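You operate a simulated robot arm through the tools that you are given. There is no shell and no other tool.

You are at the controls of a simulated robot arm. One attempt, no reset.

## Task
Put things in order on the tooling table top. At the end: the red scouring pad stands on top of the green cleaner tin; the green paste brush stands where the flared tube stood; the flared tube is on the brown washer carton (marked "WASHERS"); the short capacitor is on the silver gland plate; whatever was shut is shut again. Leave all else as you found it, and nothing knocked over.

The check looks at the end state, three seconds after you hand in, the way a careful person would. Anything else that was tipped, shoved, dropped, spilled or broken makes it a failure.

## Robot
A 7-joint arm with a two-finger gripper, fixed in place. Base frame: the origin is on the floor under the middle of its stand, x ahead of it, y to its left, z up; the work surface is at about z = 78. Units: cm, degrees, N and s.
With the tool pointing down near the work surface it reaches from about 34 to 72 cm from the base axis. Its first joint turns from -66.0 to 66.0 degrees. Payload 2.45 kg.
The tool frame sits at the grasp point between the pads (the TCP): z along the fingers, y along the line on which they close. The tips reach 2.6 cm beyond it. The gripper opens to 9.6 cm; its body begins 6.9 cm behind the TCP.
Orientation is that of the tool frame in the base frame, as a unit quaternion [x, y, z, w]. With the fingers straight down and closing along the base's y, the tool's x points along the base's -x, its y along +y and its z along -z.

## Interface
- The arm moves only by the tool drive_tool. Its argument "series" is a list that holds one entry, the list of rows, each a list of 7 numbers: the shift along the tool's x, y, z in units of 250 mm (1.0 is 250 mm), then the turn, a rotation vector about the tool's x, y, z in units of 180 degrees (1.0 is 180 degrees), then the finger opening in m, from 0 to 0.096. In form: [[[dx, dy, dz, rx, ry, rz, jaw], ...]]. A call has 1 to 20 rows; each row is the pose to reach, as a shift and turn from the pose commanded when the call began, along the tool's axes at that moment. A call with a number of a shift or a turn outside -1 to 1 is refused whole. Rows are played at 5 a second. More than 5 cm and 8.6 degrees between two rows, or a gripper value outside its range, and nothing of the call is played. Where a pose cannot be reached the arm comes as near as it can. A force on the tool above 40 N (or 10 N above the force at the start of the call, whichever is more), or a blocked arm, ends the call early, and 0.2 s more pass. The fingers move at their own pace (about 5 cm/s each) and stop on an object; they squeeze with about 23 N. The grip force told is the motor's: it shows also when the fingers shut on nothing. Time passes only in rows, and 0.2 s behind the last, so rows that repeat a pose let the fingers close. It gives the time, the measured TCP pose, the force on the tool (base axes), the opening and the grip force at its end, in the units of the frame above (readings bear some noise), with the torque about the TCP (base axes, N m) and any sound that the robot's microphone picked up, and new pictures: "pictures" is both (left out), scene, wrist or none.
- Cameras (640 x 400 px; columns grow to the right, rows downward): "scene" is fixed at [17.57, -40.02, 142.12]; the picture's right is [0.64, -0.76, 0.00], its down [-0.49, -0.41, -0.77] and it looks along [0.59, 0.50, -0.64] (base axes); focal length 325 px, centre (320, 200). "wrist" rides on the gripper at [8.2, 0.3, -9.8] in the tool frame; the picture's right is [-0.04, 1.00, 0.00], its down [-0.73, -0.03, -0.68] and it looks along [-0.68, -0.03, 0.73] (tool axes); focal length 256 px, centre (320, 200). There is no depth. A picture from a camera that has moved, and an enlarged one, comes with that camera's place and axes in the base frame and with its lens. The place of the scene camera against the robot may be out by one fixed shift of up to 1.2 cm in any direction.
- enlarge(camera, box): a new picture of the part [left, top, right, bottom] of that camera's present view, enlarged. It takes no simulated time.
- close_job(): hands the job in; it is judged then, once.

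Nothing tells you positions but the pictures and the camera data. Unless the task says otherwise, let go and move clear before handing in.

The tools are called after "Call:" as name(argument=value, ...) on one line, values as JSON. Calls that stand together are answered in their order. drive_tool: Moves the arm, as the interface text tells. Its arguments: {"type":"object","properties":{"series":{"type":"array"},"pictures":{"type":"string","enum":["both","scene","wrist","none"]}},"required":["series"]} The other tools are called the same way: enlarge (camera, box) takes an enlarged picture of a part of a camera's view; close_job () hands the job in.

At the start:

```text
time_s: 0.0
position: [34.68, -6.35, 113.77]
tcp_rot: [0.0, 1.0, 0.0, -0.001]
ft_force: [0.1, -0.7, 0.1]
wrist_torque: [-0.03, 0.01, 0.0]
gripper_width: 9.61
grasp_force: 0.0
```

scene: 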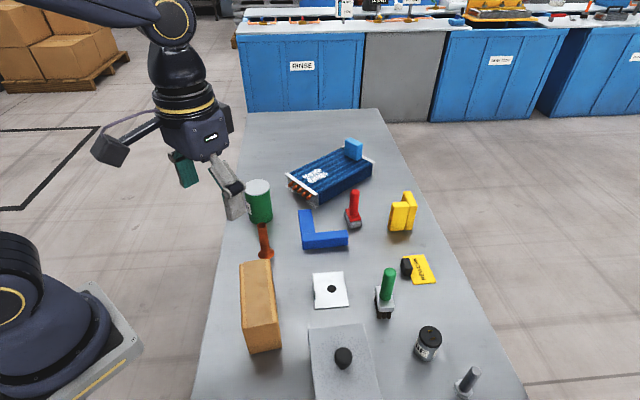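
wrist: 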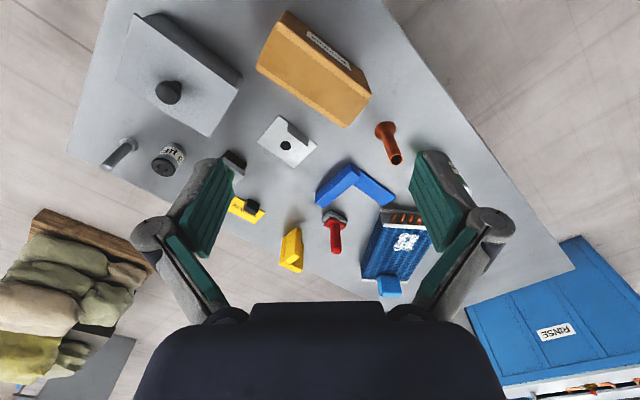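

I see a table with a green tin, an orange-brown flared tube, a brown carton, a silver plate, a grey box with a black knob (perhaps a lidded box), green and red brushes, a yellow thing and more. I'll enlarge the views first to identify everything.

Call:
enlarge(camera="scene", box=[220, 130, 440, 268])

Call:
enlarge(camera="scene", box=[220, 250, 460, 400])

Call:
enlarge(camera="wrist", box=[80, 0, 400, 200])

Call:
enlarge(camera="wrist", box=[220, 110, 500, 300])

Call:
enlarge(camera="scene", box=[340, 240, 520, 400])

```text
2.90 times, centred on (330, 199) of scene
camera zoom: at [17.57, -40.02, 142.12], right [0.64, -0.76, 0.0], down [-0.49, -0.41, -0.77], along [0.59, 0.5, -0.64], focal length 942 px, centre (291, 203)
```

zoom: 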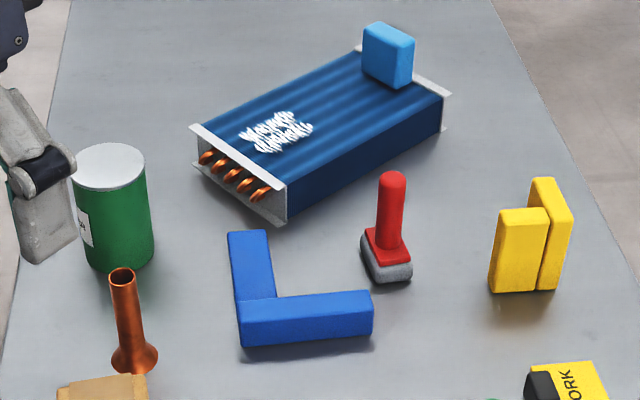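

```text
2.67 times, centred on (340, 325) of scene
camera zoom: at [17.57, -40.02, 142.12], right [0.64, -0.76, 0.0], down [-0.49, -0.41, -0.77], along [0.59, 0.5, -0.64], focal length 866 px, centre (267, -133)
```

zoom: 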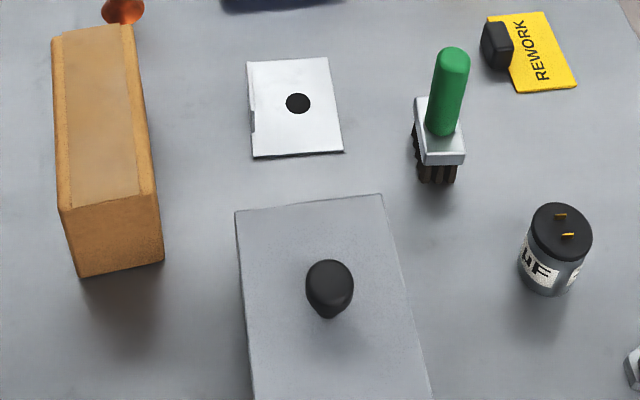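

```text
2.00 times, centred on (240, 100) of wrist
camera zoom: at [26.55, -5.97, 123.68], right [0.04, 1.0, 0.0], down [0.73, -0.03, 0.68], along [0.68, -0.03, -0.73], focal length 512 px, centre (480, 400)
```

zoom: 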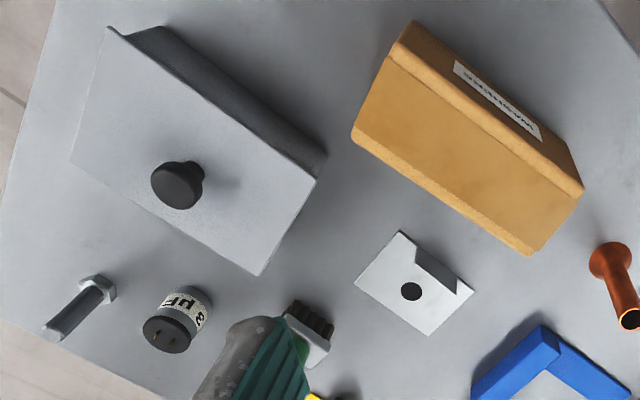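

```text
2.11 times, centred on (360, 205) of wrist
camera zoom: at [26.55, -5.97, 123.68], right [0.04, 1.0, 0.0], down [0.73, -0.03, 0.68], along [0.68, -0.03, -0.73], focal length 539 px, centre (236, 190)
```

zoom: 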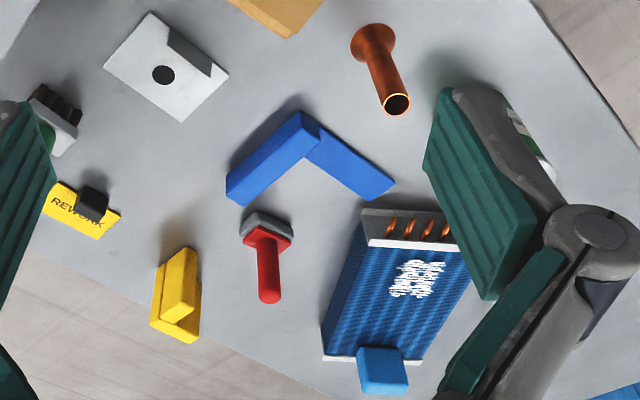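

```text
2.50 times, centred on (430, 320) of scene
camera zoom: at [17.57, -40.02, 142.12], right [0.64, -0.76, 0.0], down [-0.49, -0.41, -0.77], along [0.59, 0.5, -0.64], focal length 812 px, centre (45, -100)
```

zoom: 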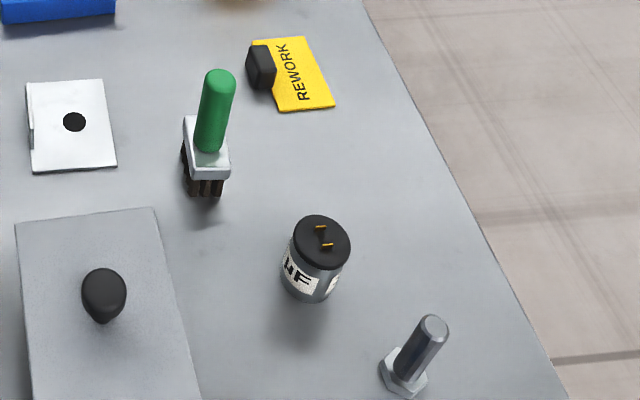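

The tube, carton, tin, plate, brush and red pad are all located. The grey lidded box near [38.5, -27] may hide the short capacitor, since the one in view is rather tall, so I'll move the wrist camera toward that box for a closer look.

Call:
drive_tool(series=[[[0, -0.15, 0, 0, 0, 0, 0.096], [0, -0.3, 0, 0, 0, 0, 0.096], [0, -0.45, 0, 0, 0, 0, 0.096], [0, -0.6, 0, 0, 0, 0, 0.096], [0, -0.72, 0, 0, 0, 0, 0.096], [0, -0.72, 0, 0, 0, 0, 0.096]]], pictures="both")

```text
time_s: 1.4
position: [34.74, -24.47, 113.94]
tcp_rot: [0.001, 1.0, 0.0, 0.0]
ft_force: [0.1, 0.0, -0.5]
wrist_torque: [0.02, 0.02, 0.0]
gripper_width: 9.59
grasp_force: 0.1
camera wrist: at [26.61, -24.1, 123.76], right [0.04, 1.0, 0.0], down [0.73, -0.03, 0.68], along [0.68, -0.03, -0.73], focal length 256 px, centre (320, 200)
```

scene: 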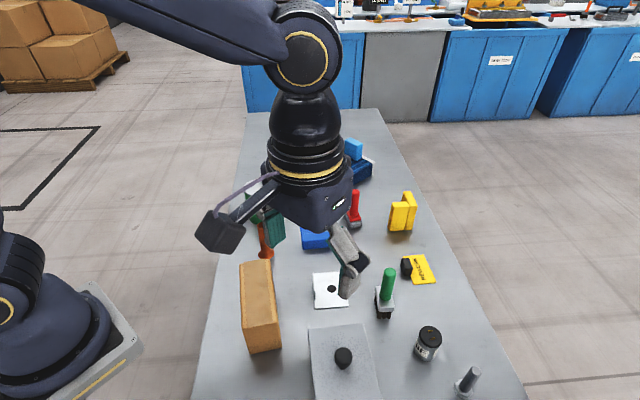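
wrist: 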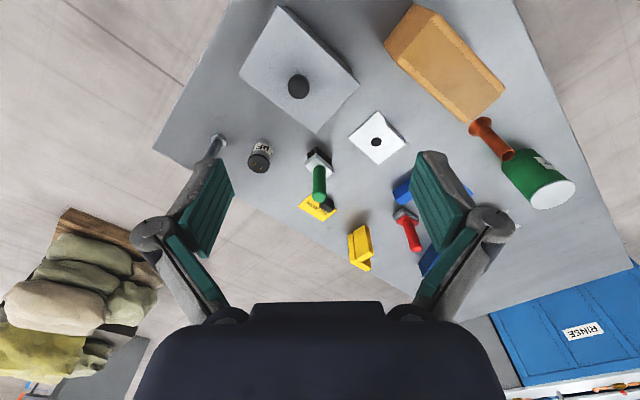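

Call:
enlarge(camera="wrist", box=[220, 0, 380, 130])

Call:
enlarge(camera="wrist", box=[230, 100, 430, 280])

Call:
enlarge(camera="wrist", box=[370, 0, 590, 220])

```text
3.08 times, centred on (300, 65) of wrist
camera zoom: at [26.61, -24.1, 123.76], right [0.04, 1.0, 0.0], down [0.73, -0.03, 0.68], along [0.68, -0.03, -0.73], focal length 788 px, centre (382, 615)
```

zoom: 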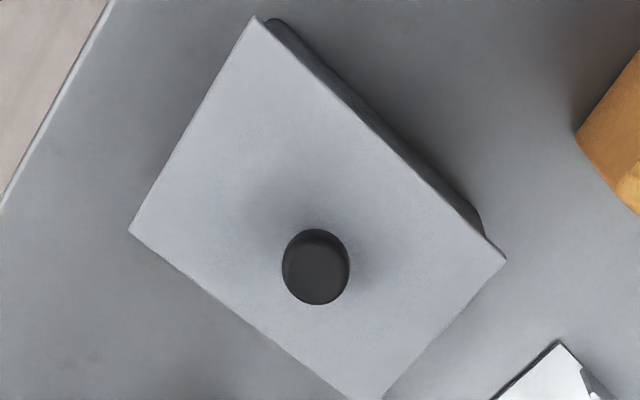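

```text
2.22 times, centred on (330, 190) of wrist
camera zoom: at [26.61, -24.1, 123.76], right [0.04, 1.0, 0.0], down [0.73, -0.03, 0.68], along [0.68, -0.03, -0.73], focal length 569 px, centre (298, 222)
```

zoom: 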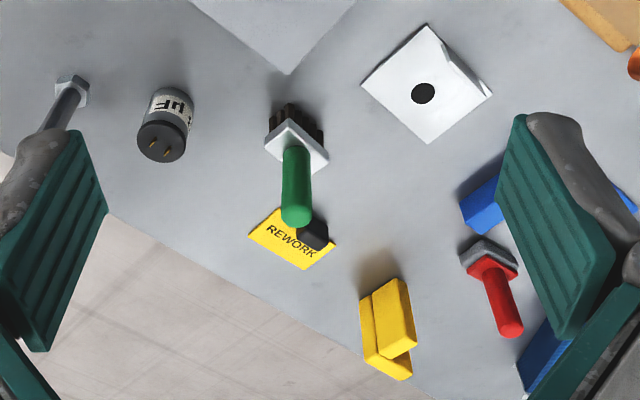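

```text
1.82 times, centred on (480, 110) of wrist
camera zoom: at [26.61, -24.1, 123.76], right [0.04, 1.0, 0.0], down [0.73, -0.03, 0.68], along [0.68, -0.03, -0.73], focal length 465 px, centre (29, 364)
```

zoom: 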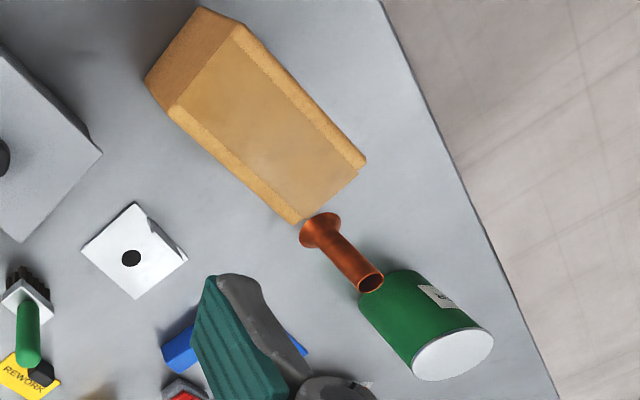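

The box at about [38.5, -27.5] has a lift-off style lid with a knob whose top is near z≈90; I'll deal with it after clearing the space next to it. First I'll get a closer look at the tube and carton, since the tube is first to go.

Call:
drive_tool(series=[[[0, 0.15, 0, 0, 0, 0, 0.096], [-0.04, 0.3, 0.04, 0, 0, 0, 0.096], [-0.08, 0.45, 0.08, 0, 0, 0, 0.096], [-0.14, 0.6, 0.12, 0, 0, 0, 0.096], [-0.2, 0.75, 0.18, 0, 0, 0, 0.096], [-0.28, 0.9, 0.24, 0, 0, 0, 0.096], [-0.36, 1.0, 0.32, 0, 0, 0, 0.096], [-0.36, 1.0, 0.32, 0, 0, 0, 0.096]]], pictures="both")

```text
time_s: 3.2
position: [43.67, 0.61, 105.73]
tcp_rot: [-0.001, 1.0, 0.0, 0.0]
ft_force: [-0.1, 1.0, 0.8]
wrist_torque: [0.0, 0.01, 0.03]
gripper_width: 9.61
grasp_force: 0.1
camera wrist: at [35.59, 0.93, 115.5], right [0.04, 1.0, 0.0], down [0.73, -0.03, 0.68], along [0.68, -0.03, -0.73], focal length 256 px, centre (320, 200)
```

scene: 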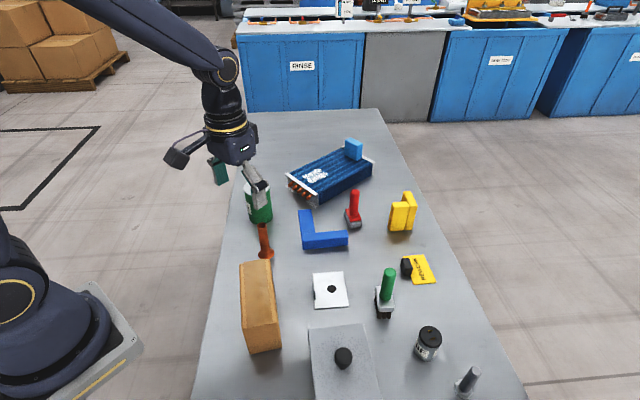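
wrist: 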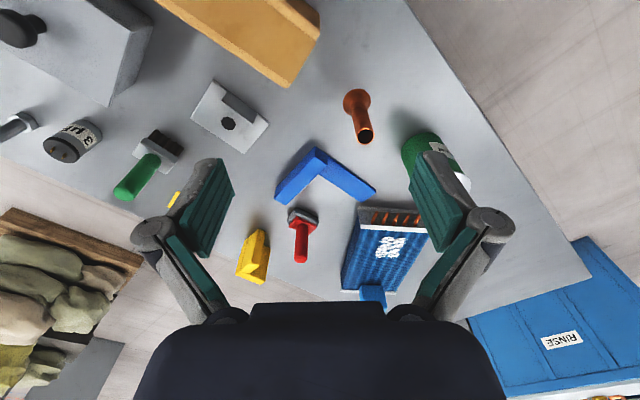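

Call:
enlarge(camera="wrist", box=[260, 0, 460, 180])

Call:
enlarge(camera="wrist", box=[170, 60, 410, 300])

```text
2.22 times, centred on (360, 90) of wrist
camera zoom: at [35.59, 0.93, 115.5], right [0.04, 1.0, 0.0], down [0.73, -0.03, 0.68], along [0.68, -0.03, -0.73], focal length 569 px, centre (231, 444)
```

zoom: 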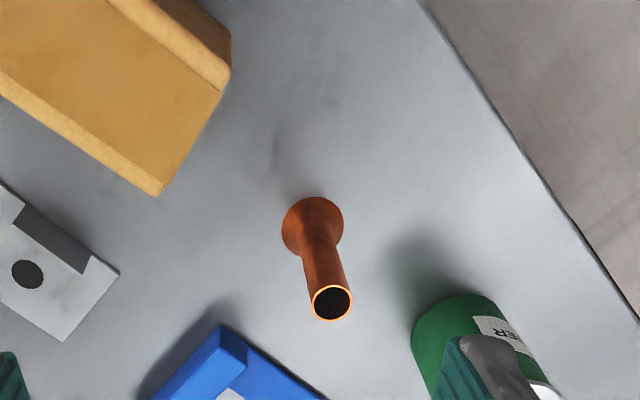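

```text
1.67 times, centred on (290, 180) of wrist
camera zoom: at [35.59, 0.93, 115.5], right [0.04, 1.0, 0.0], down [0.73, -0.03, 0.68], along [0.68, -0.03, -0.73], focal length 427 px, centre (370, 233)
```

zoom: 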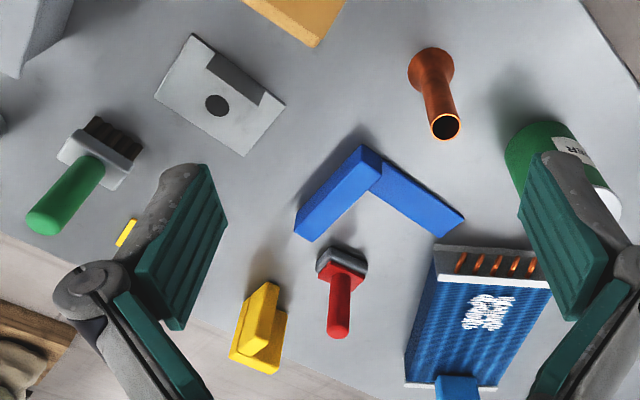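

The tube stands at about [51.1, 5.65] with its rim near z≈88, and the carton top is near z≈88, centred about [38.2, -7]. I'll lower the open gripper around the tube now and check before closing.

Call:
drive_tool(series=[[[-0.1, 0.07, 0.06, 0, 0, 0, 0.096], [-0.2, 0.14, 0.12, 0, 0, 0, 0.096], [-0.297, 0.2016, 0.2, 0, 0, 0, 0.096], [-0.297, 0.2016, 0.32, 0, 0, 0, 0.096], [-0.297, 0.2016, 0.44, 0, 0, 0, 0.096], [-0.297, 0.2016, 0.54, 0, 0, 0, 0.096], [-0.297, 0.2016, 0.54, 0, 0, 0, 0.096]]], pictures="both")

```text
time_s: 4.8
position: [51.24, 5.57, 92.19]
tcp_rot: [0.0, 1.0, 0.001, 0.0]
ft_force: [0.9, 0.4, 0.1]
wrist_torque: [-0.02, 0.0, -0.02]
gripper_width: 9.58
grasp_force: 0.0
camera wrist: at [43.03, 6.01, 102.14], right [0.04, 1.0, 0.0], down [0.73, -0.03, 0.68], along [0.68, -0.03, -0.73], focal length 256 px, centre (320, 200)
```

scene: 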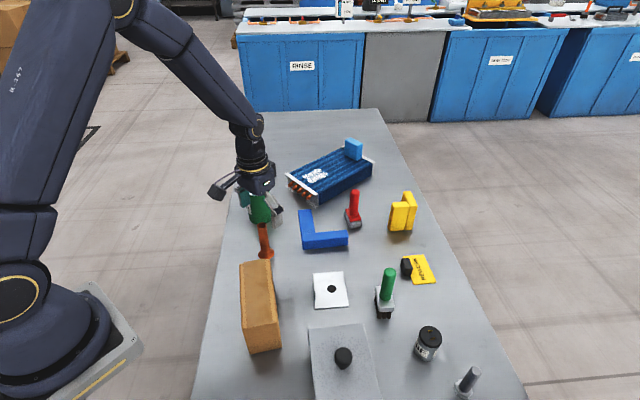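
wrist: 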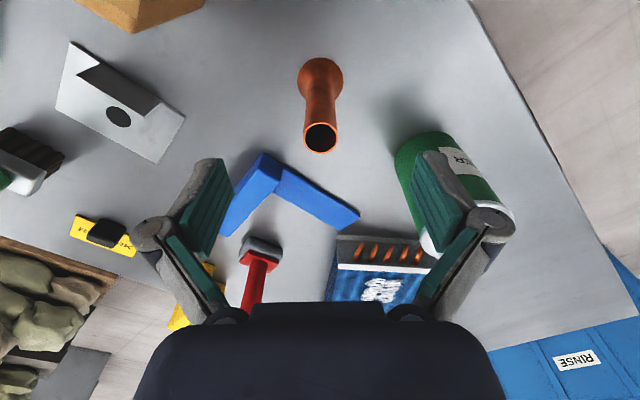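

The tube is centred between the fingers, at about [51.0, 5.65]. I'll go down to z≈84.5 and close on it.

Call:
drive_tool(series=[[[0.004, 0.003, 0.1, 0, 0, 0, 0.096], [0.008, 0.003, 0.2, 0, 0, 0, 0.096], [0.008, 0.003, 0.26, 0, 0, 0, 0.096], [0.008, 0.003, 0.308, 0, 0, 0, 0.096], [0.008, 0.003, 0.308, 0, 0, 0, 0.06], [0.008, 0.003, 0.308, 0, 0, 0, 0.03], [0.008, 0.003, 0.308, 0, 0, 0, 0.01], [0.008, 0.003, 0.308, 0, 0, 0, 0.01], [0.008, 0.003, 0.308, 0, 0, 0, 0.01]]], pictures="both")

```text
time_s: 6.8
position: [50.87, 5.78, 84.66]
tcp_rot: [0.0, 1.0, 0.0, 0.0]
ft_force: [0.1, -0.1, -1.4]
wrist_torque: [0.0, 0.0, 0.03]
gripper_width: 2.09
grasp_force: 22.9
camera wrist: at [42.68, 6.08, 94.52], right [0.04, 1.0, 0.0], down [0.73, -0.03, 0.68], along [0.68, -0.03, -0.73], focal length 256 px, centre (320, 200)
```

scene: 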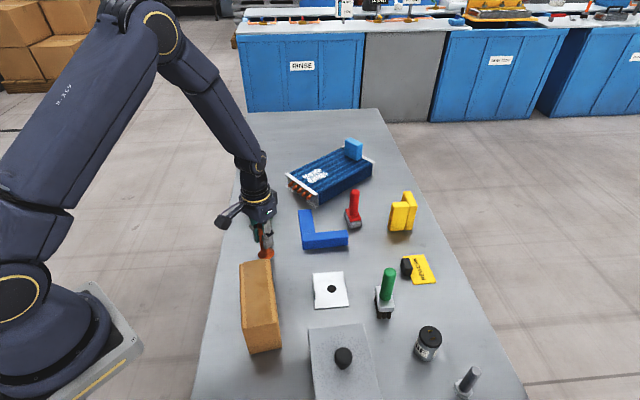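
wrist: 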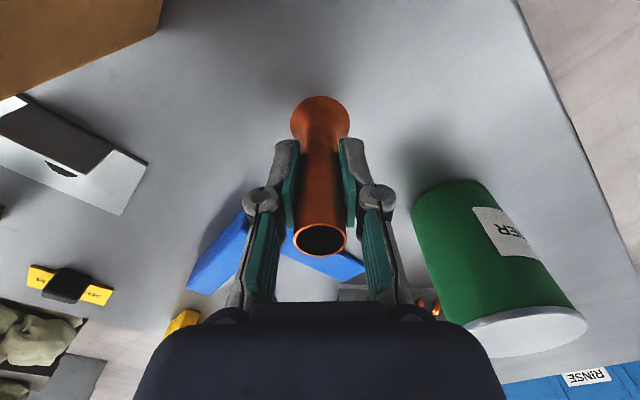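

The tube is gripped (2.1 cm wide). I'll lift it and carry it over the middle of the carton's top.

Call:
drive_tool(series=[[[0, 0, -0.06, 0, 0, 0, 0.01], [0, 0, -0.16, 0, 0, 0, 0.01], [0, 0, -0.28, 0, 0, 0, 0.01], [0, 0, -0.4, 0, 0, 0, 0.01], [0, 0, -0.52, 0, 0, 0, 0.01], [0, 0, -0.62, 0, 0, 0, 0.01], [0.06, -0.06, -0.654, 0, 0, 0, 0.01], [0.14, -0.14, -0.654, 0, 0, 0, 0.01], [0.22, -0.22, -0.654, 0, 0, 0, 0.01], [0.3, -0.3, -0.654, 0, 0, 0, 0.01], [0.38, -0.38, -0.654, 0, 0, 0, 0.01], [0.45, -0.45, -0.654, 0, 0, 0, 0.01], [0.495, -0.491, -0.654, 0, 0, 0, 0.01], [0.495, -0.491, -0.654, 0, 0, 0, 0.01]]], pictures="both")

```text
time_s: 9.8
position: [38.48, -6.57, 100.94]
tcp_rot: [0.0, 1.0, 0.001, 0.0]
ft_force: [-0.8, -0.5, -1.4]
wrist_torque: [0.01, 0.0, -0.02]
gripper_width: 2.09
grasp_force: 23.2
camera wrist: at [30.39, -6.09, 110.87], right [0.04, 1.0, 0.0], down [0.73, -0.03, 0.68], along [0.68, -0.03, -0.73], focal length 256 px, centre (320, 200)
```

scene: 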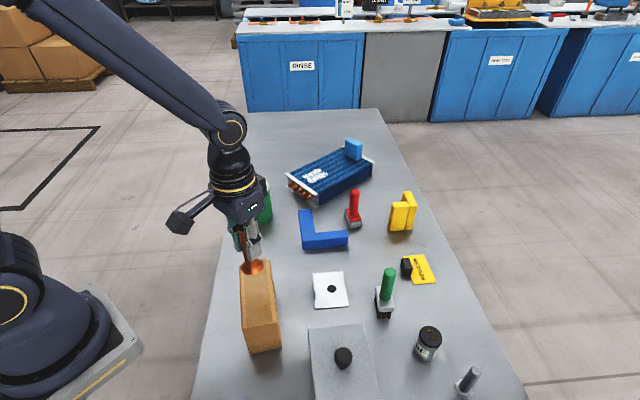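
wrist: 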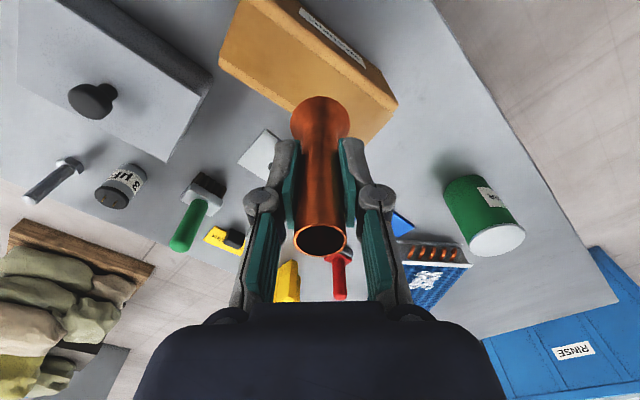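

Call:
enlarge(camera="wrist", box=[200, 0, 440, 180])

Call:
enlarge(camera="scene", box=[200, 200, 320, 370])

```text
2.22 times, centred on (320, 90) of wrist
camera zoom: at [30.39, -6.09, 110.87], right [0.04, 1.0, 0.0], down [0.73, -0.03, 0.68], along [0.68, -0.03, -0.73], focal length 569 px, centre (320, 444)
```

zoom: 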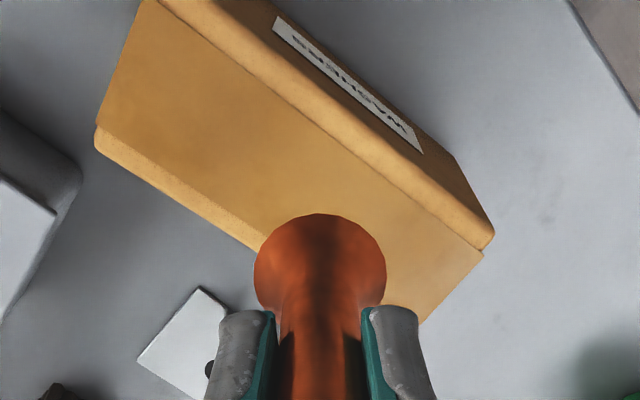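

```text
2.35 times, centred on (260, 285) of scene
camera zoom: at [17.57, -40.02, 142.12], right [0.64, -0.76, 0.0], down [-0.49, -0.41, -0.77], along [0.59, 0.5, -0.64], focal length 764 px, centre (461, 0)
```

zoom: 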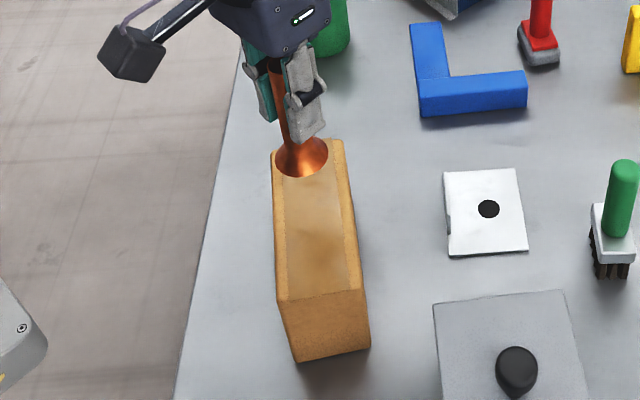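

The tube is centred over the carton's top. I'll lower it close to the surface, then creep down watching the force.

Call:
drive_tool(series=[[[0, 0, 0.08, 0, 0, 0, 0.01], [0, 0, 0.16, 0, 0, 0, 0.01], [0, 0, 0.2, 0, 0, 0, 0.01], [0, 0, 0.22, 0, 0, 0, 0.01], [0, 0, 0.232, 0, 0, 0, 0.01], [0, 0, 0.232, 0, 0, 0, 0.01]]], pictures="scene")

Call:
enlarge(camera="scene", box=[220, 210, 310, 300])

```text
time_s: 11.2
position: [38.51, -6.52, 95.22]
tcp_rot: [0.0, 1.0, -0.001, 0.0]
ft_force: [-0.6, -1.1, -2.0]
wrist_torque: [-0.05, -0.04, 0.0]
gripper_width: 2.09
grasp_force: 22.6
```

scene: 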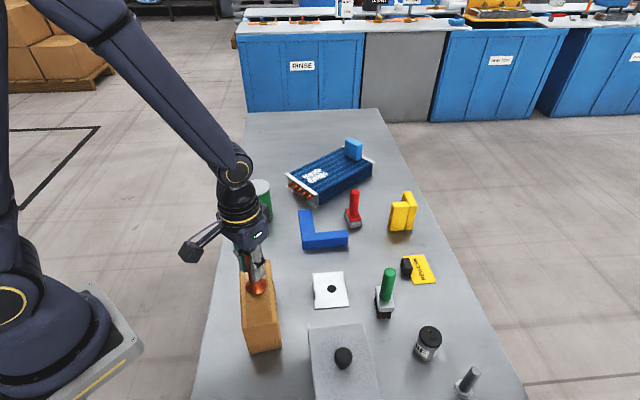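

```text
4.44 times, centred on (265, 255) of scene
camera zoom: at [17.58, -40.02, 142.12], right [0.64, -0.76, 0.0], down [-0.49, -0.41, -0.77], along [0.59, 0.5, -0.64], focal length 1444 px, centre (564, -44)
```

zoom: 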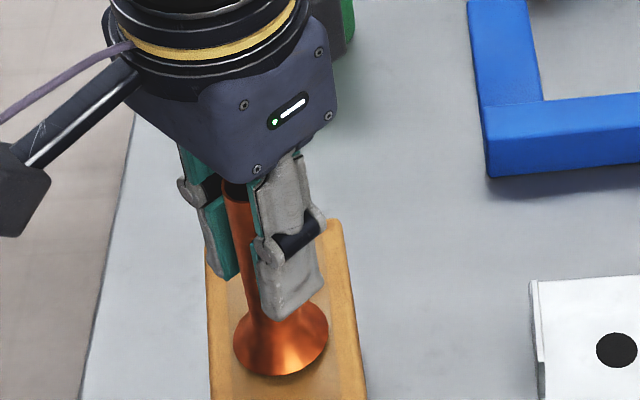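

No contact yet, so I'll creep down a few millimetres at a time.

Call:
drive_tool(series=[[[0, 0, 0.008, 0, 0, 0, 0.01], [0, 0, 0.016, 0, 0, 0, 0.01], [0, 0, 0.016, 0, 0, 0, 0.01]]], pictures="none")

```text
time_s: 12.0
position: [38.44, -6.44, 94.8]
tcp_rot: [0.0, 1.0, 0.0, 0.0]
ft_force: [0.5, 0.6, -1.6]
wrist_torque: [0.0, -0.01, 0.01]
gripper_width: 2.12
grasp_force: 22.8
```

Call:
drive_tool(series=[[[0, 0, 0.008, 0, 0, 0, 0.01], [0, 0, 0.012, 0, 0, 0, 0.01], [0, 0, 0.012, 0, 0, 0, 0.01]]], pictures="none")

```text
time_s: 12.8
position: [38.48, -6.49, 94.49]
tcp_rot: [-0.001, 1.0, 0.0, 0.0]
ft_force: [0.0, 1.2, 15.3]
wrist_torque: [0.04, -0.02, 0.06]
gripper_width: 2.1
grasp_force: 23.3
```

Contact is felt at TCP z≈94.5, so the tube rests on the carton. I'll ease off, open, and rise straight up.

Call:
drive_tool(series=[[[0, 0, -0.003, 0, 0, 0, 0.01], [0, 0, -0.003, 0, 0, 0, 0.03], [0, 0, -0.003, 0, 0, 0, 0.05], [0, 0, -0.003, 0, 0, 0, 0.08], [0, 0, -0.003, 0, 0, 0, 0.08], [0, 0, -0.06, 0, 0, 0, 0.08], [0, 0, -0.16, 0, 0, 0, 0.08], [0, 0, -0.28, 0, 0, 0, 0.08], [0, 0, -0.4, 0, 0, 0, 0.08], [0, 0, -0.5, 0, 0, 0, 0.08], [0, 0, -0.5, 0, 0, 0, 0.08]]], pictures="both")

```text
time_s: 15.2
position: [38.65, -6.52, 107.03]
tcp_rot: [-0.001, 1.0, -0.001, 0.0]
ft_force: [-1.0, 0.2, -0.1]
wrist_torque: [-0.03, -0.04, 0.02]
gripper_width: 7.99
grasp_force: 0.2
camera wrist: at [30.46, -6.21, 116.9], right [0.04, 1.0, 0.0], down [0.73, -0.03, 0.68], along [0.68, -0.03, -0.73], focal length 256 px, centre (320, 200)
```

scene: 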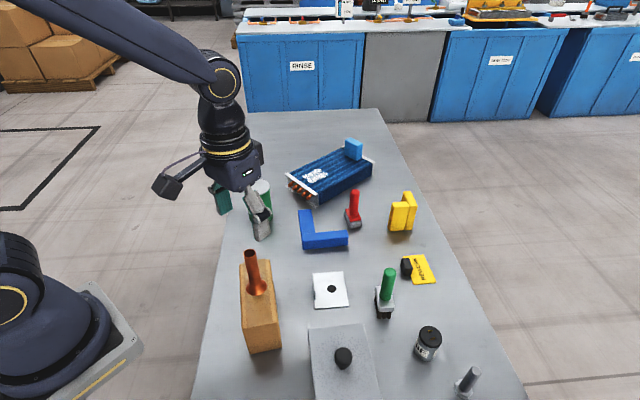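
wrist: 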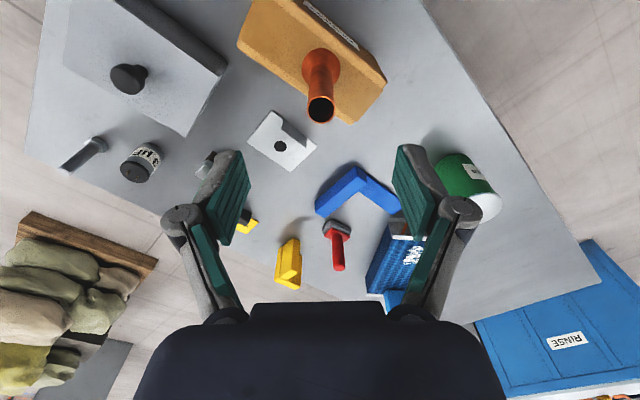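

The tube stands upright on the carton. Next is the green brush near [56, -25], so I'll move over for a close look.

Call:
drive_tool(series=[[[-0.07, -0.12, 0, 0, 0, 0, 0.096], [-0.15, -0.25, 0, 0, 0, 0, 0.096], [-0.23, -0.38, 0, 0, 0, 0, 0.096], [-0.31, -0.51, 0.03, 0, 0, 0, 0.096], [-0.39, -0.63, 0.06, 0, 0, 0, 0.096], [-0.454, -0.74, 0.12, 0, 0, 0, 0.096], [-0.454, -0.74, 0.12, 0, 0, 0, 0.096]]], pictures="both")

Call:
enlarge(camera="wrist", box=[220, 20, 420, 170])

Call:
enlarge(camera="scene", box=[220, 230, 300, 330])

```text
time_s: 16.8
position: [50.09, -24.88, 103.89]
tcp_rot: [-0.001, 1.0, 0.0, -0.001]
ft_force: [0.2, -0.6, -0.2]
wrist_torque: [0.0, 0.0, 0.01]
gripper_width: 9.62
grasp_force: 0.0
camera wrist: at [41.98, -24.5, 113.76], right [0.04, 1.0, 0.0], down [0.73, -0.03, 0.68], along [0.68, -0.03, -0.73], focal length 256 px, centre (320, 200)
```

scene: 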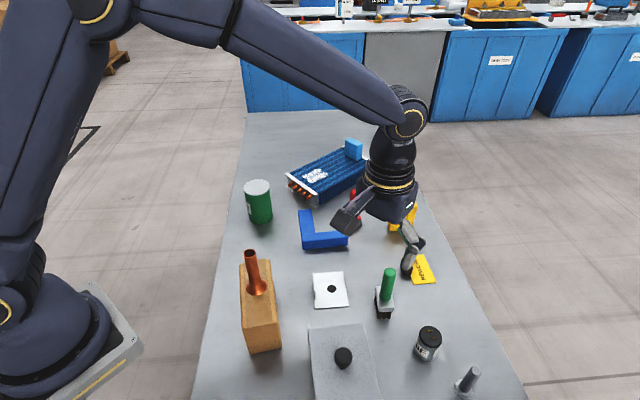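
wrist: 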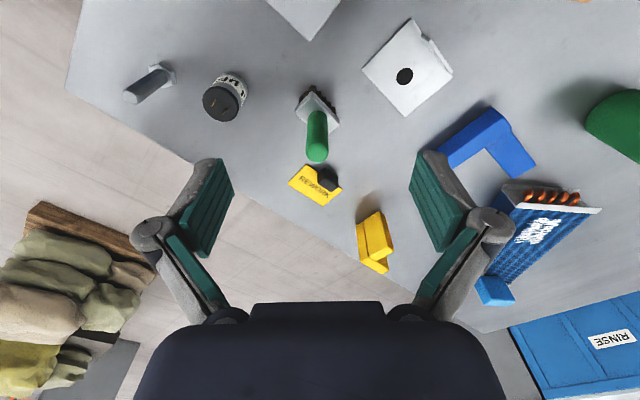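

```text
2.67 times, centred on (320, 95) of wrist
camera zoom: at [41.98, -24.5, 113.76], right [0.04, 1.0, 0.0], down [0.73, -0.03, 0.68], along [0.68, -0.03, -0.73], focal length 683 px, centre (320, 480)
```

zoom: 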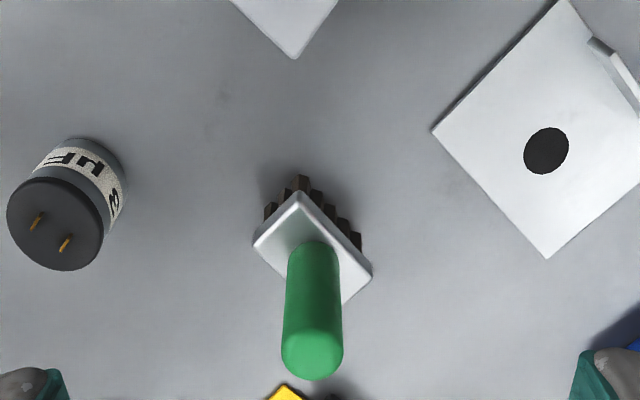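

```text
4.00 times, centred on (260, 280) of scene
camera zoom: at [17.57, -40.02, 142.12], right [0.64, -0.76, 0.0], down [-0.49, -0.41, -0.77], along [0.59, 0.5, -0.64], focal length 1300 px, centre (560, -120)
```

zoom: 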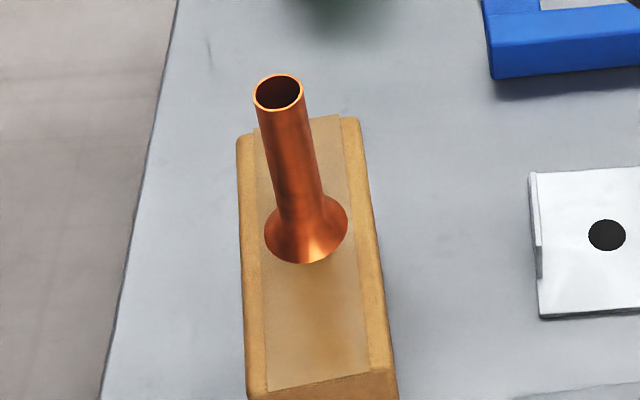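

The brush handle is vertical at about [56, -25.4], and the tube looks stable. I'll move above the handle and check the alignment.

Call:
drive_tool(series=[[[-0.1, -0.01, 0.06, 0, 0, 0, 0.096], [-0.2, -0.02, 0.12, 0, 0, 0, 0.096], [-0.236, -0.021, 0.2, 0, 0, 0, 0.096], [-0.236, -0.021, 0.236, 0, 0, 0, 0.096], [-0.236, -0.021, 0.236, 0, 0, 0, 0.096]]], pictures="both")

Call:
enlarge(camera="wrist", box=[240, 40, 400, 180])

```text
time_s: 18.0
position: [55.79, -25.57, 98.1]
tcp_rot: [0.0, 1.0, 0.0, 0.001]
ft_force: [-0.6, 0.1, 1.4]
wrist_torque: [0.0, 0.01, -0.02]
gripper_width: 9.6
grasp_force: 0.0
camera wrist: at [47.76, -25.11, 107.9], right [0.04, 1.0, 0.0], down [0.73, -0.03, 0.68], along [0.68, -0.03, -0.73], focal length 256 px, centre (320, 200)
```

scene: 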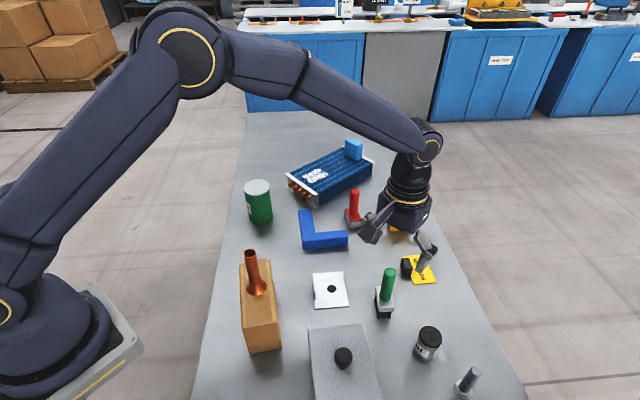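
wrist: 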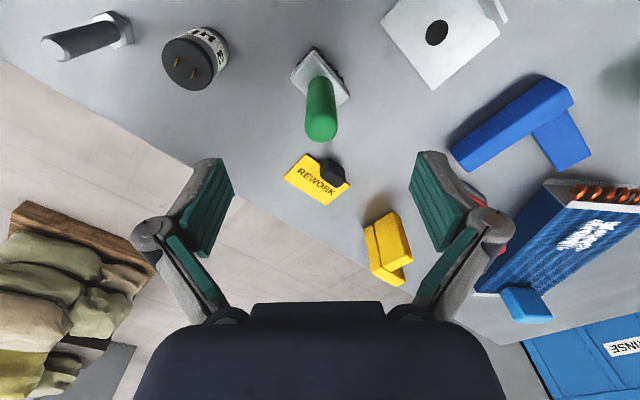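

```text
2.86 times, centred on (320, 110) of wrist
camera zoom: at [47.76, -25.11, 107.9], right [0.04, 1.0, 0.0], down [0.73, -0.03, 0.68], along [0.68, -0.03, -0.73], focal length 731 px, centre (320, 457)
```

zoom: 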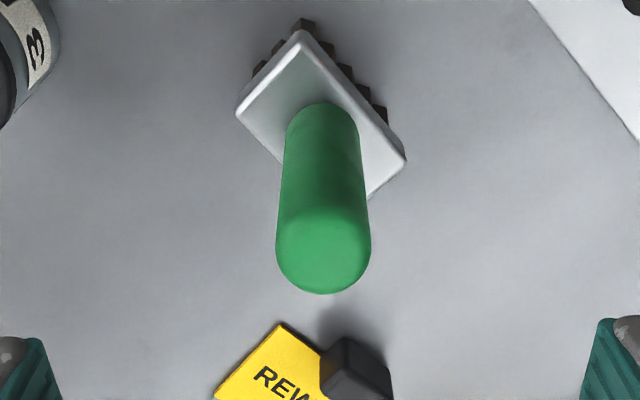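

The handle is at about [56.2, -25.5] and spans z≈83–92. I'll descend around it, grip at z≈88, and lift.

Call:
drive_tool(series=[[[-0.016, 0.002, 0.1, 0, 0, 0, 0.096], [-0.016, 0.002, 0.2, 0, 0, 0, 0.096], [-0.016, 0.002, 0.3, 0, 0, 0, 0.096], [-0.016, 0.002, 0.36, 0, 0, 0, 0.096], [-0.016, 0.002, 0.404, 0, 0, 0, 0.096], [-0.016, 0.002, 0.404, 0, 0, 0, 0.06], [-0.016, 0.002, 0.404, 0, 0, 0, 0.03], [-0.016, 0.002, 0.404, 0, 0, 0, 0.01], [-0.016, 0.002, 0.404, 0, 0, 0, 0.01], [-0.016, 0.002, 0.404, 0, 0, 0, 0.01]]], pictures="both")

```text
time_s: 20.2
position: [56.22, -25.52, 88.0]
tcp_rot: [0.0, 1.0, 0.0, 0.0]
ft_force: [-0.5, -0.6, -0.1]
wrist_torque: [0.0, -0.03, -0.03]
gripper_width: 2.4
grasp_force: 22.9
camera wrist: at [48.09, -25.05, 97.81], right [0.04, 1.0, 0.0], down [0.73, -0.03, 0.68], along [0.68, -0.03, -0.73], focal length 256 px, centre (320, 200)
```

scene: 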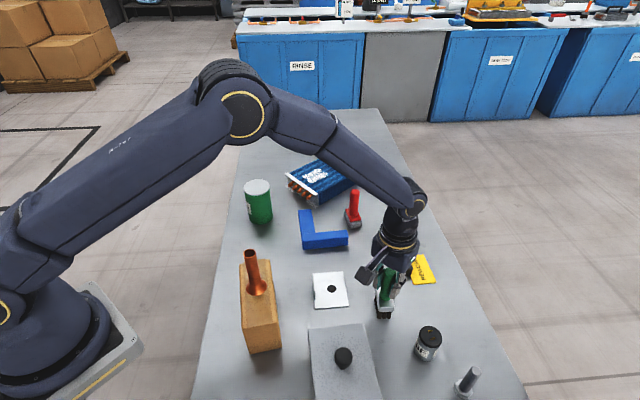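
wrist: 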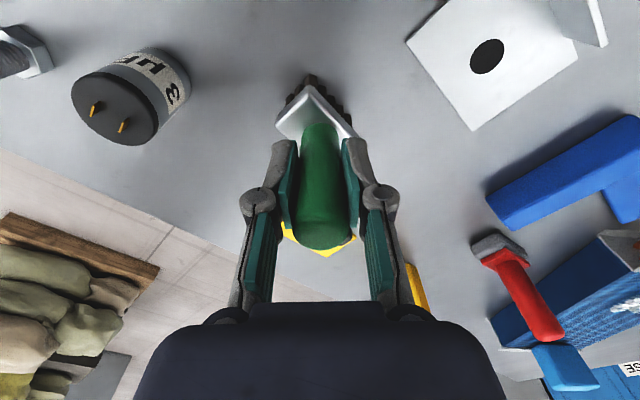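

The brush is gripped (2.4 cm). I'll lift it clear and start carrying it toward the tube's old spot.

Call:
drive_tool(series=[[[0, 0, -0.06, 0, 0, 0, 0.01], [0, 0, -0.16, 0, 0, 0, 0.01], [0, 0, -0.28, 0, 0, 0, 0.01], [0, 0, -0.38, 0, 0, 0, 0.01], [0, 0, -0.44, 0, 0, 0, 0.01], [0.01, 0.06, -0.44, 0, 0, 0, 0.01], [0.03, 0.16, -0.44, 0, 0, 0, 0.01], [0.05, 0.28, -0.44, 0, 0, 0, 0.01], [0.07, 0.4, -0.44, 0, 0, 0, 0.01], [0.09, 0.52, -0.44, 0, 0, 0, 0.01], [0.11, 0.64, -0.44, 0, 0, 0, 0.01], [0.13, 0.76, -0.44, 0, 0, 0, 0.01], [0.15, 0.86, -0.44, 0, 0, 0, 0.01], [0.16, 0.94, -0.44, 0, 0, 0, 0.01], [0.165, 0.98, -0.44, 0, 0, 0, 0.01], [0.165, 0.98, -0.44, 0, 0, 0, 0.01]]], pictures="both")

```text
time_s: 23.6
position: [52.06, -0.96, 98.95]
tcp_rot: [0.0, 1.0, -0.001, -0.001]
ft_force: [-0.2, -0.1, -0.8]
wrist_torque: [0.0, -0.04, 0.01]
gripper_width: 2.39
grasp_force: 23.0
camera wrist: at [43.98, -0.57, 108.88], right [0.04, 1.0, 0.0], down [0.73, -0.03, 0.68], along [0.68, -0.03, -0.73], focal length 256 px, centre (320, 200)
```

scene: 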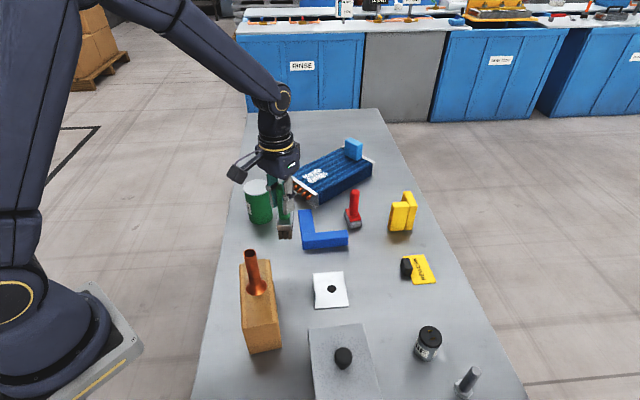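
wrist: 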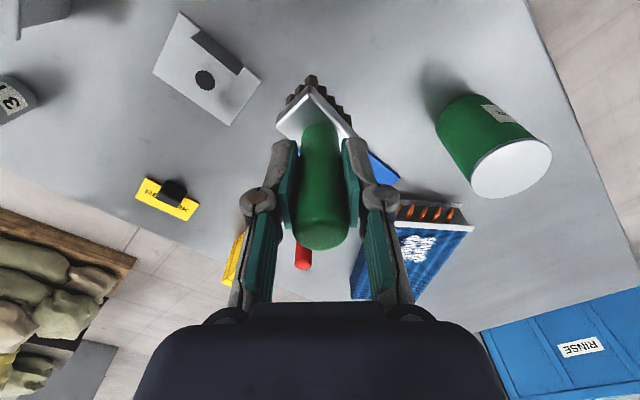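

Now I'll move above the old tube spot at [51.0, 5.65] and lower until just above the table.

Call:
drive_tool(series=[[[0.015, 0.1, 0, 0, 0, 0, 0.01], [0.03, 0.2, 0, 0, 0, 0, 0.01], [0.0424, 0.2644, 0, 0, 0, 0, 0.01], [0.0424, 0.2644, 0.1, 0, 0, 0, 0.01], [0.0424, 0.2644, 0.2, 0, 0, 0, 0.01], [0.0424, 0.2644, 0.3, 0, 0, 0, 0.01], [0.0424, 0.2644, 0.37, 0, 0, 0, 0.01], [0.0424, 0.2644, 0.41, 0, 0, 0, 0.01], [0.0424, 0.2644, 0.424, 0, 0, 0, 0.01], [0.0424, 0.2644, 0.424, 0, 0, 0, 0.01]]], pictures="both")

```text
time_s: 25.8
position: [51.2, 5.47, 88.39]
tcp_rot: [-0.001, 1.0, -0.001, 0.001]
ft_force: [-0.9, -0.2, -1.3]
wrist_torque: [0.02, 0.01, -0.01]
gripper_width: 2.41
grasp_force: 23.3
camera wrist: at [42.92, 5.94, 98.33], right [0.04, 1.0, 0.0], down [0.73, -0.03, 0.68], along [0.68, -0.03, -0.73], focal length 256 px, centre (320, 200)
```

scene: 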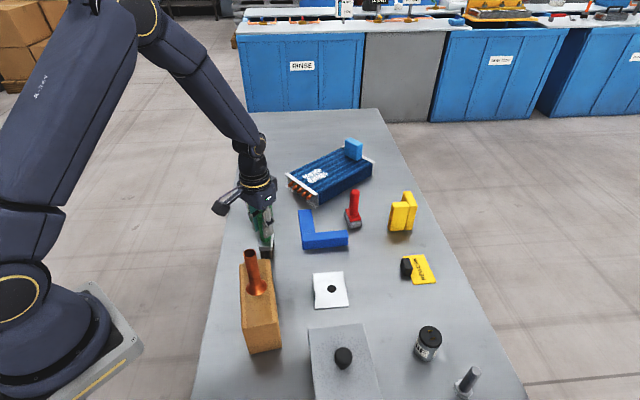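
wrist: 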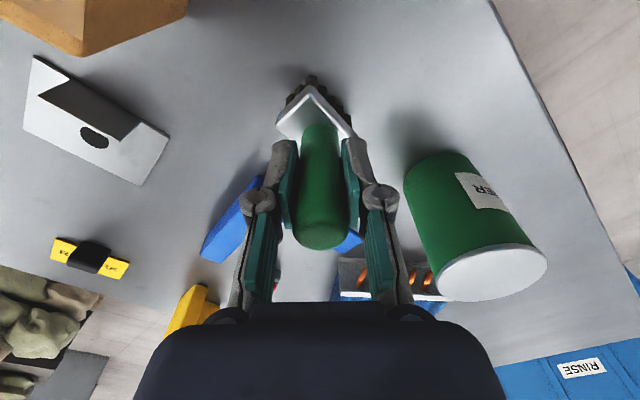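

Call:
drive_tool(series=[[[0, 0, 0.008, 0, 0, 0, 0.01], [0, 0, 0.014, 0, 0, 0, 0.01], [0, 0, 0.014, 0, 0, 0, 0.01]]], pictures="none")

```text
time_s: 26.6
position: [50.99, 5.66, 88.04]
tcp_rot: [-0.001, 1.0, 0.0, 0.001]
ft_force: [0.3, -0.9, -0.9]
wrist_torque: [-0.05, -0.03, 0.02]
gripper_width: 2.41
grasp_force: 22.8
```

Call:
drive_tool(series=[[[0, 0, 0.005, 0, 0, 0, 0.01], [0, 0, 0.008, 0, 0, 0, 0.01], [0, 0, 0.008, 0, 0, 0, 0.01]]], pictures="none")

```text
time_s: 27.4
position: [51.04, 5.63, 87.81]
tcp_rot: [0.0, 1.0, 0.0, 0.001]
ft_force: [-3.3, -1.2, 16.2]
wrist_torque: [-0.06, 0.0, 0.02]
gripper_width: 2.38
grasp_force: 22.9
```

The brush has touched down at the tube's old spot. I'll ease off, open, and rise straight up.

Call:
drive_tool(series=[[[0, 0, -0.003, 0, 0, 0, 0.01], [0, 0, -0.003, 0, 0, 0, 0.03], [0, 0, -0.003, 0, 0, 0, 0.05], [0, 0, -0.003, 0, 0, 0, 0.08], [0, 0, -0.003, 0, 0, 0, 0.08], [0, 0, -0.06, 0, 0, 0, 0.08], [0, 0, -0.16, 0, 0, 0, 0.08], [0, 0, -0.28, 0, 0, 0, 0.08], [0, 0, -0.4, 0, 0, 0, 0.08], [0, 0, -0.52, 0, 0, 0, 0.08], [0, 0, -0.6, 0, 0, 0, 0.08], [0, 0, -0.6, 0, 0, 0, 0.08]]], pictures="both")

```text
time_s: 30.0
position: [51.01, 5.6, 102.83]
tcp_rot: [0.0, 1.0, 0.0, 0.0]
ft_force: [-0.4, -0.8, 0.4]
wrist_torque: [0.02, -0.01, -0.03]
gripper_width: 7.97
grasp_force: 0.1
camera wrist: at [42.88, 5.95, 112.67], right [0.04, 1.0, 0.0], down [0.73, -0.03, 0.68], along [0.68, -0.03, -0.73], focal length 256 px, centre (320, 200)
```

scene: 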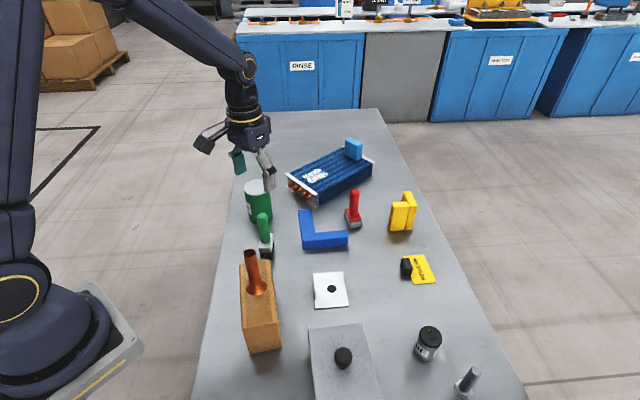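
wrist: 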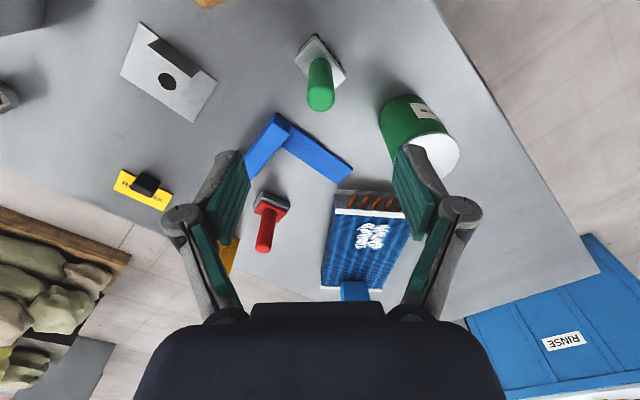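

The brush stands upright at the tube's old spot. Now the red pad: I'll move toward it for a closer look, since it sits near the edge of reach.

Call:
drive_tool(series=[[[-0.06, -0.06, 0, 0, 0, 0, 0.096], [-0.16, -0.16, 0, 0, 0, 0, 0.096], [-0.26, -0.26, 0, 0, 0, 0, 0.096], [-0.36, -0.38, 0, 0, 0, 0, 0.096], [-0.36, -0.38, 0, 0, 0, 0, 0.096]]], pictures="both")

Call:
enlarge(camera="wrist", box=[220, 80, 420, 230])

Call:
enlarge(camera="scene", box=[280, 160, 420, 270])

```text
time_s: 31.2
position: [60.11, -4.07, 102.77]
tcp_rot: [0.001, 1.0, 0.0, 0.0]
ft_force: [0.3, 0.6, -0.6]
wrist_torque: [0.01, -0.02, 0.01]
gripper_width: 9.6
grasp_force: 0.1
camera wrist: at [51.97, -3.73, 112.73], right [0.04, 1.0, 0.0], down [0.73, -0.03, 0.68], along [0.68, -0.03, -0.73], focal length 256 px, centre (320, 200)
```

scene: 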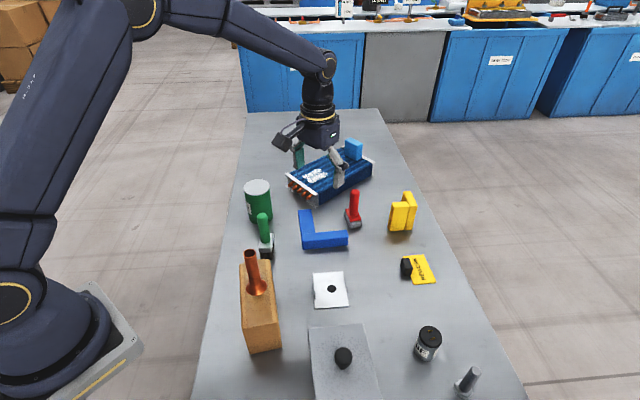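
wrist: 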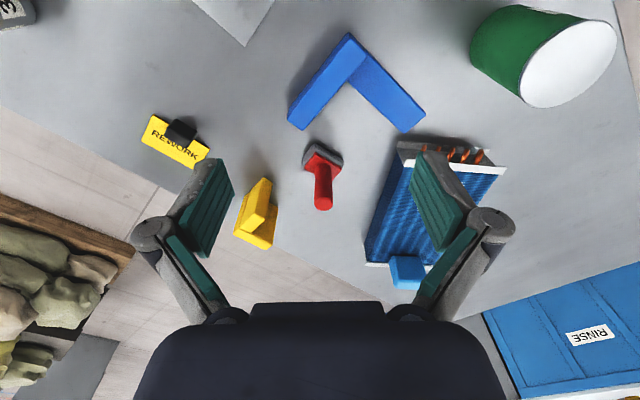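

```text
2.67 times, centred on (320, 155) of wrist
camera zoom: at [51.97, -3.73, 112.73], right [0.04, 1.0, 0.0], down [0.73, -0.03, 0.68], along [0.68, -0.03, -0.73], focal length 683 px, centre (320, 320)
```

zoom: 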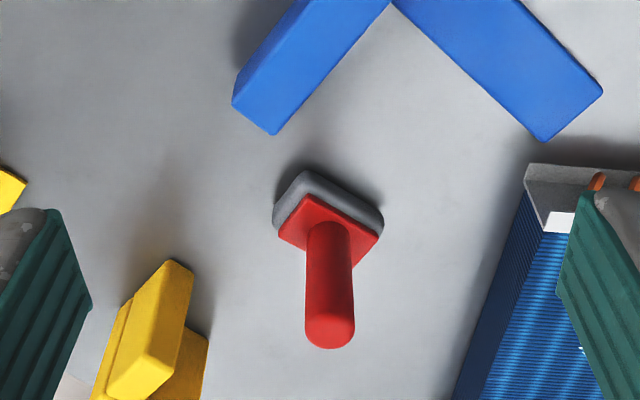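

```text
3.64 times, centred on (350, 215) of scene
camera zoom: at [17.57, -40.02, 142.12], right [0.64, -0.76, 0.0], down [-0.49, -0.41, -0.77], along [0.59, 0.5, -0.64], focal length 1181 px, centre (211, 146)
```

zoom: 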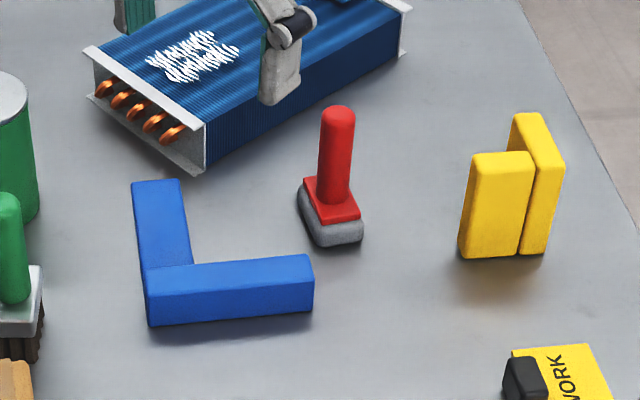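

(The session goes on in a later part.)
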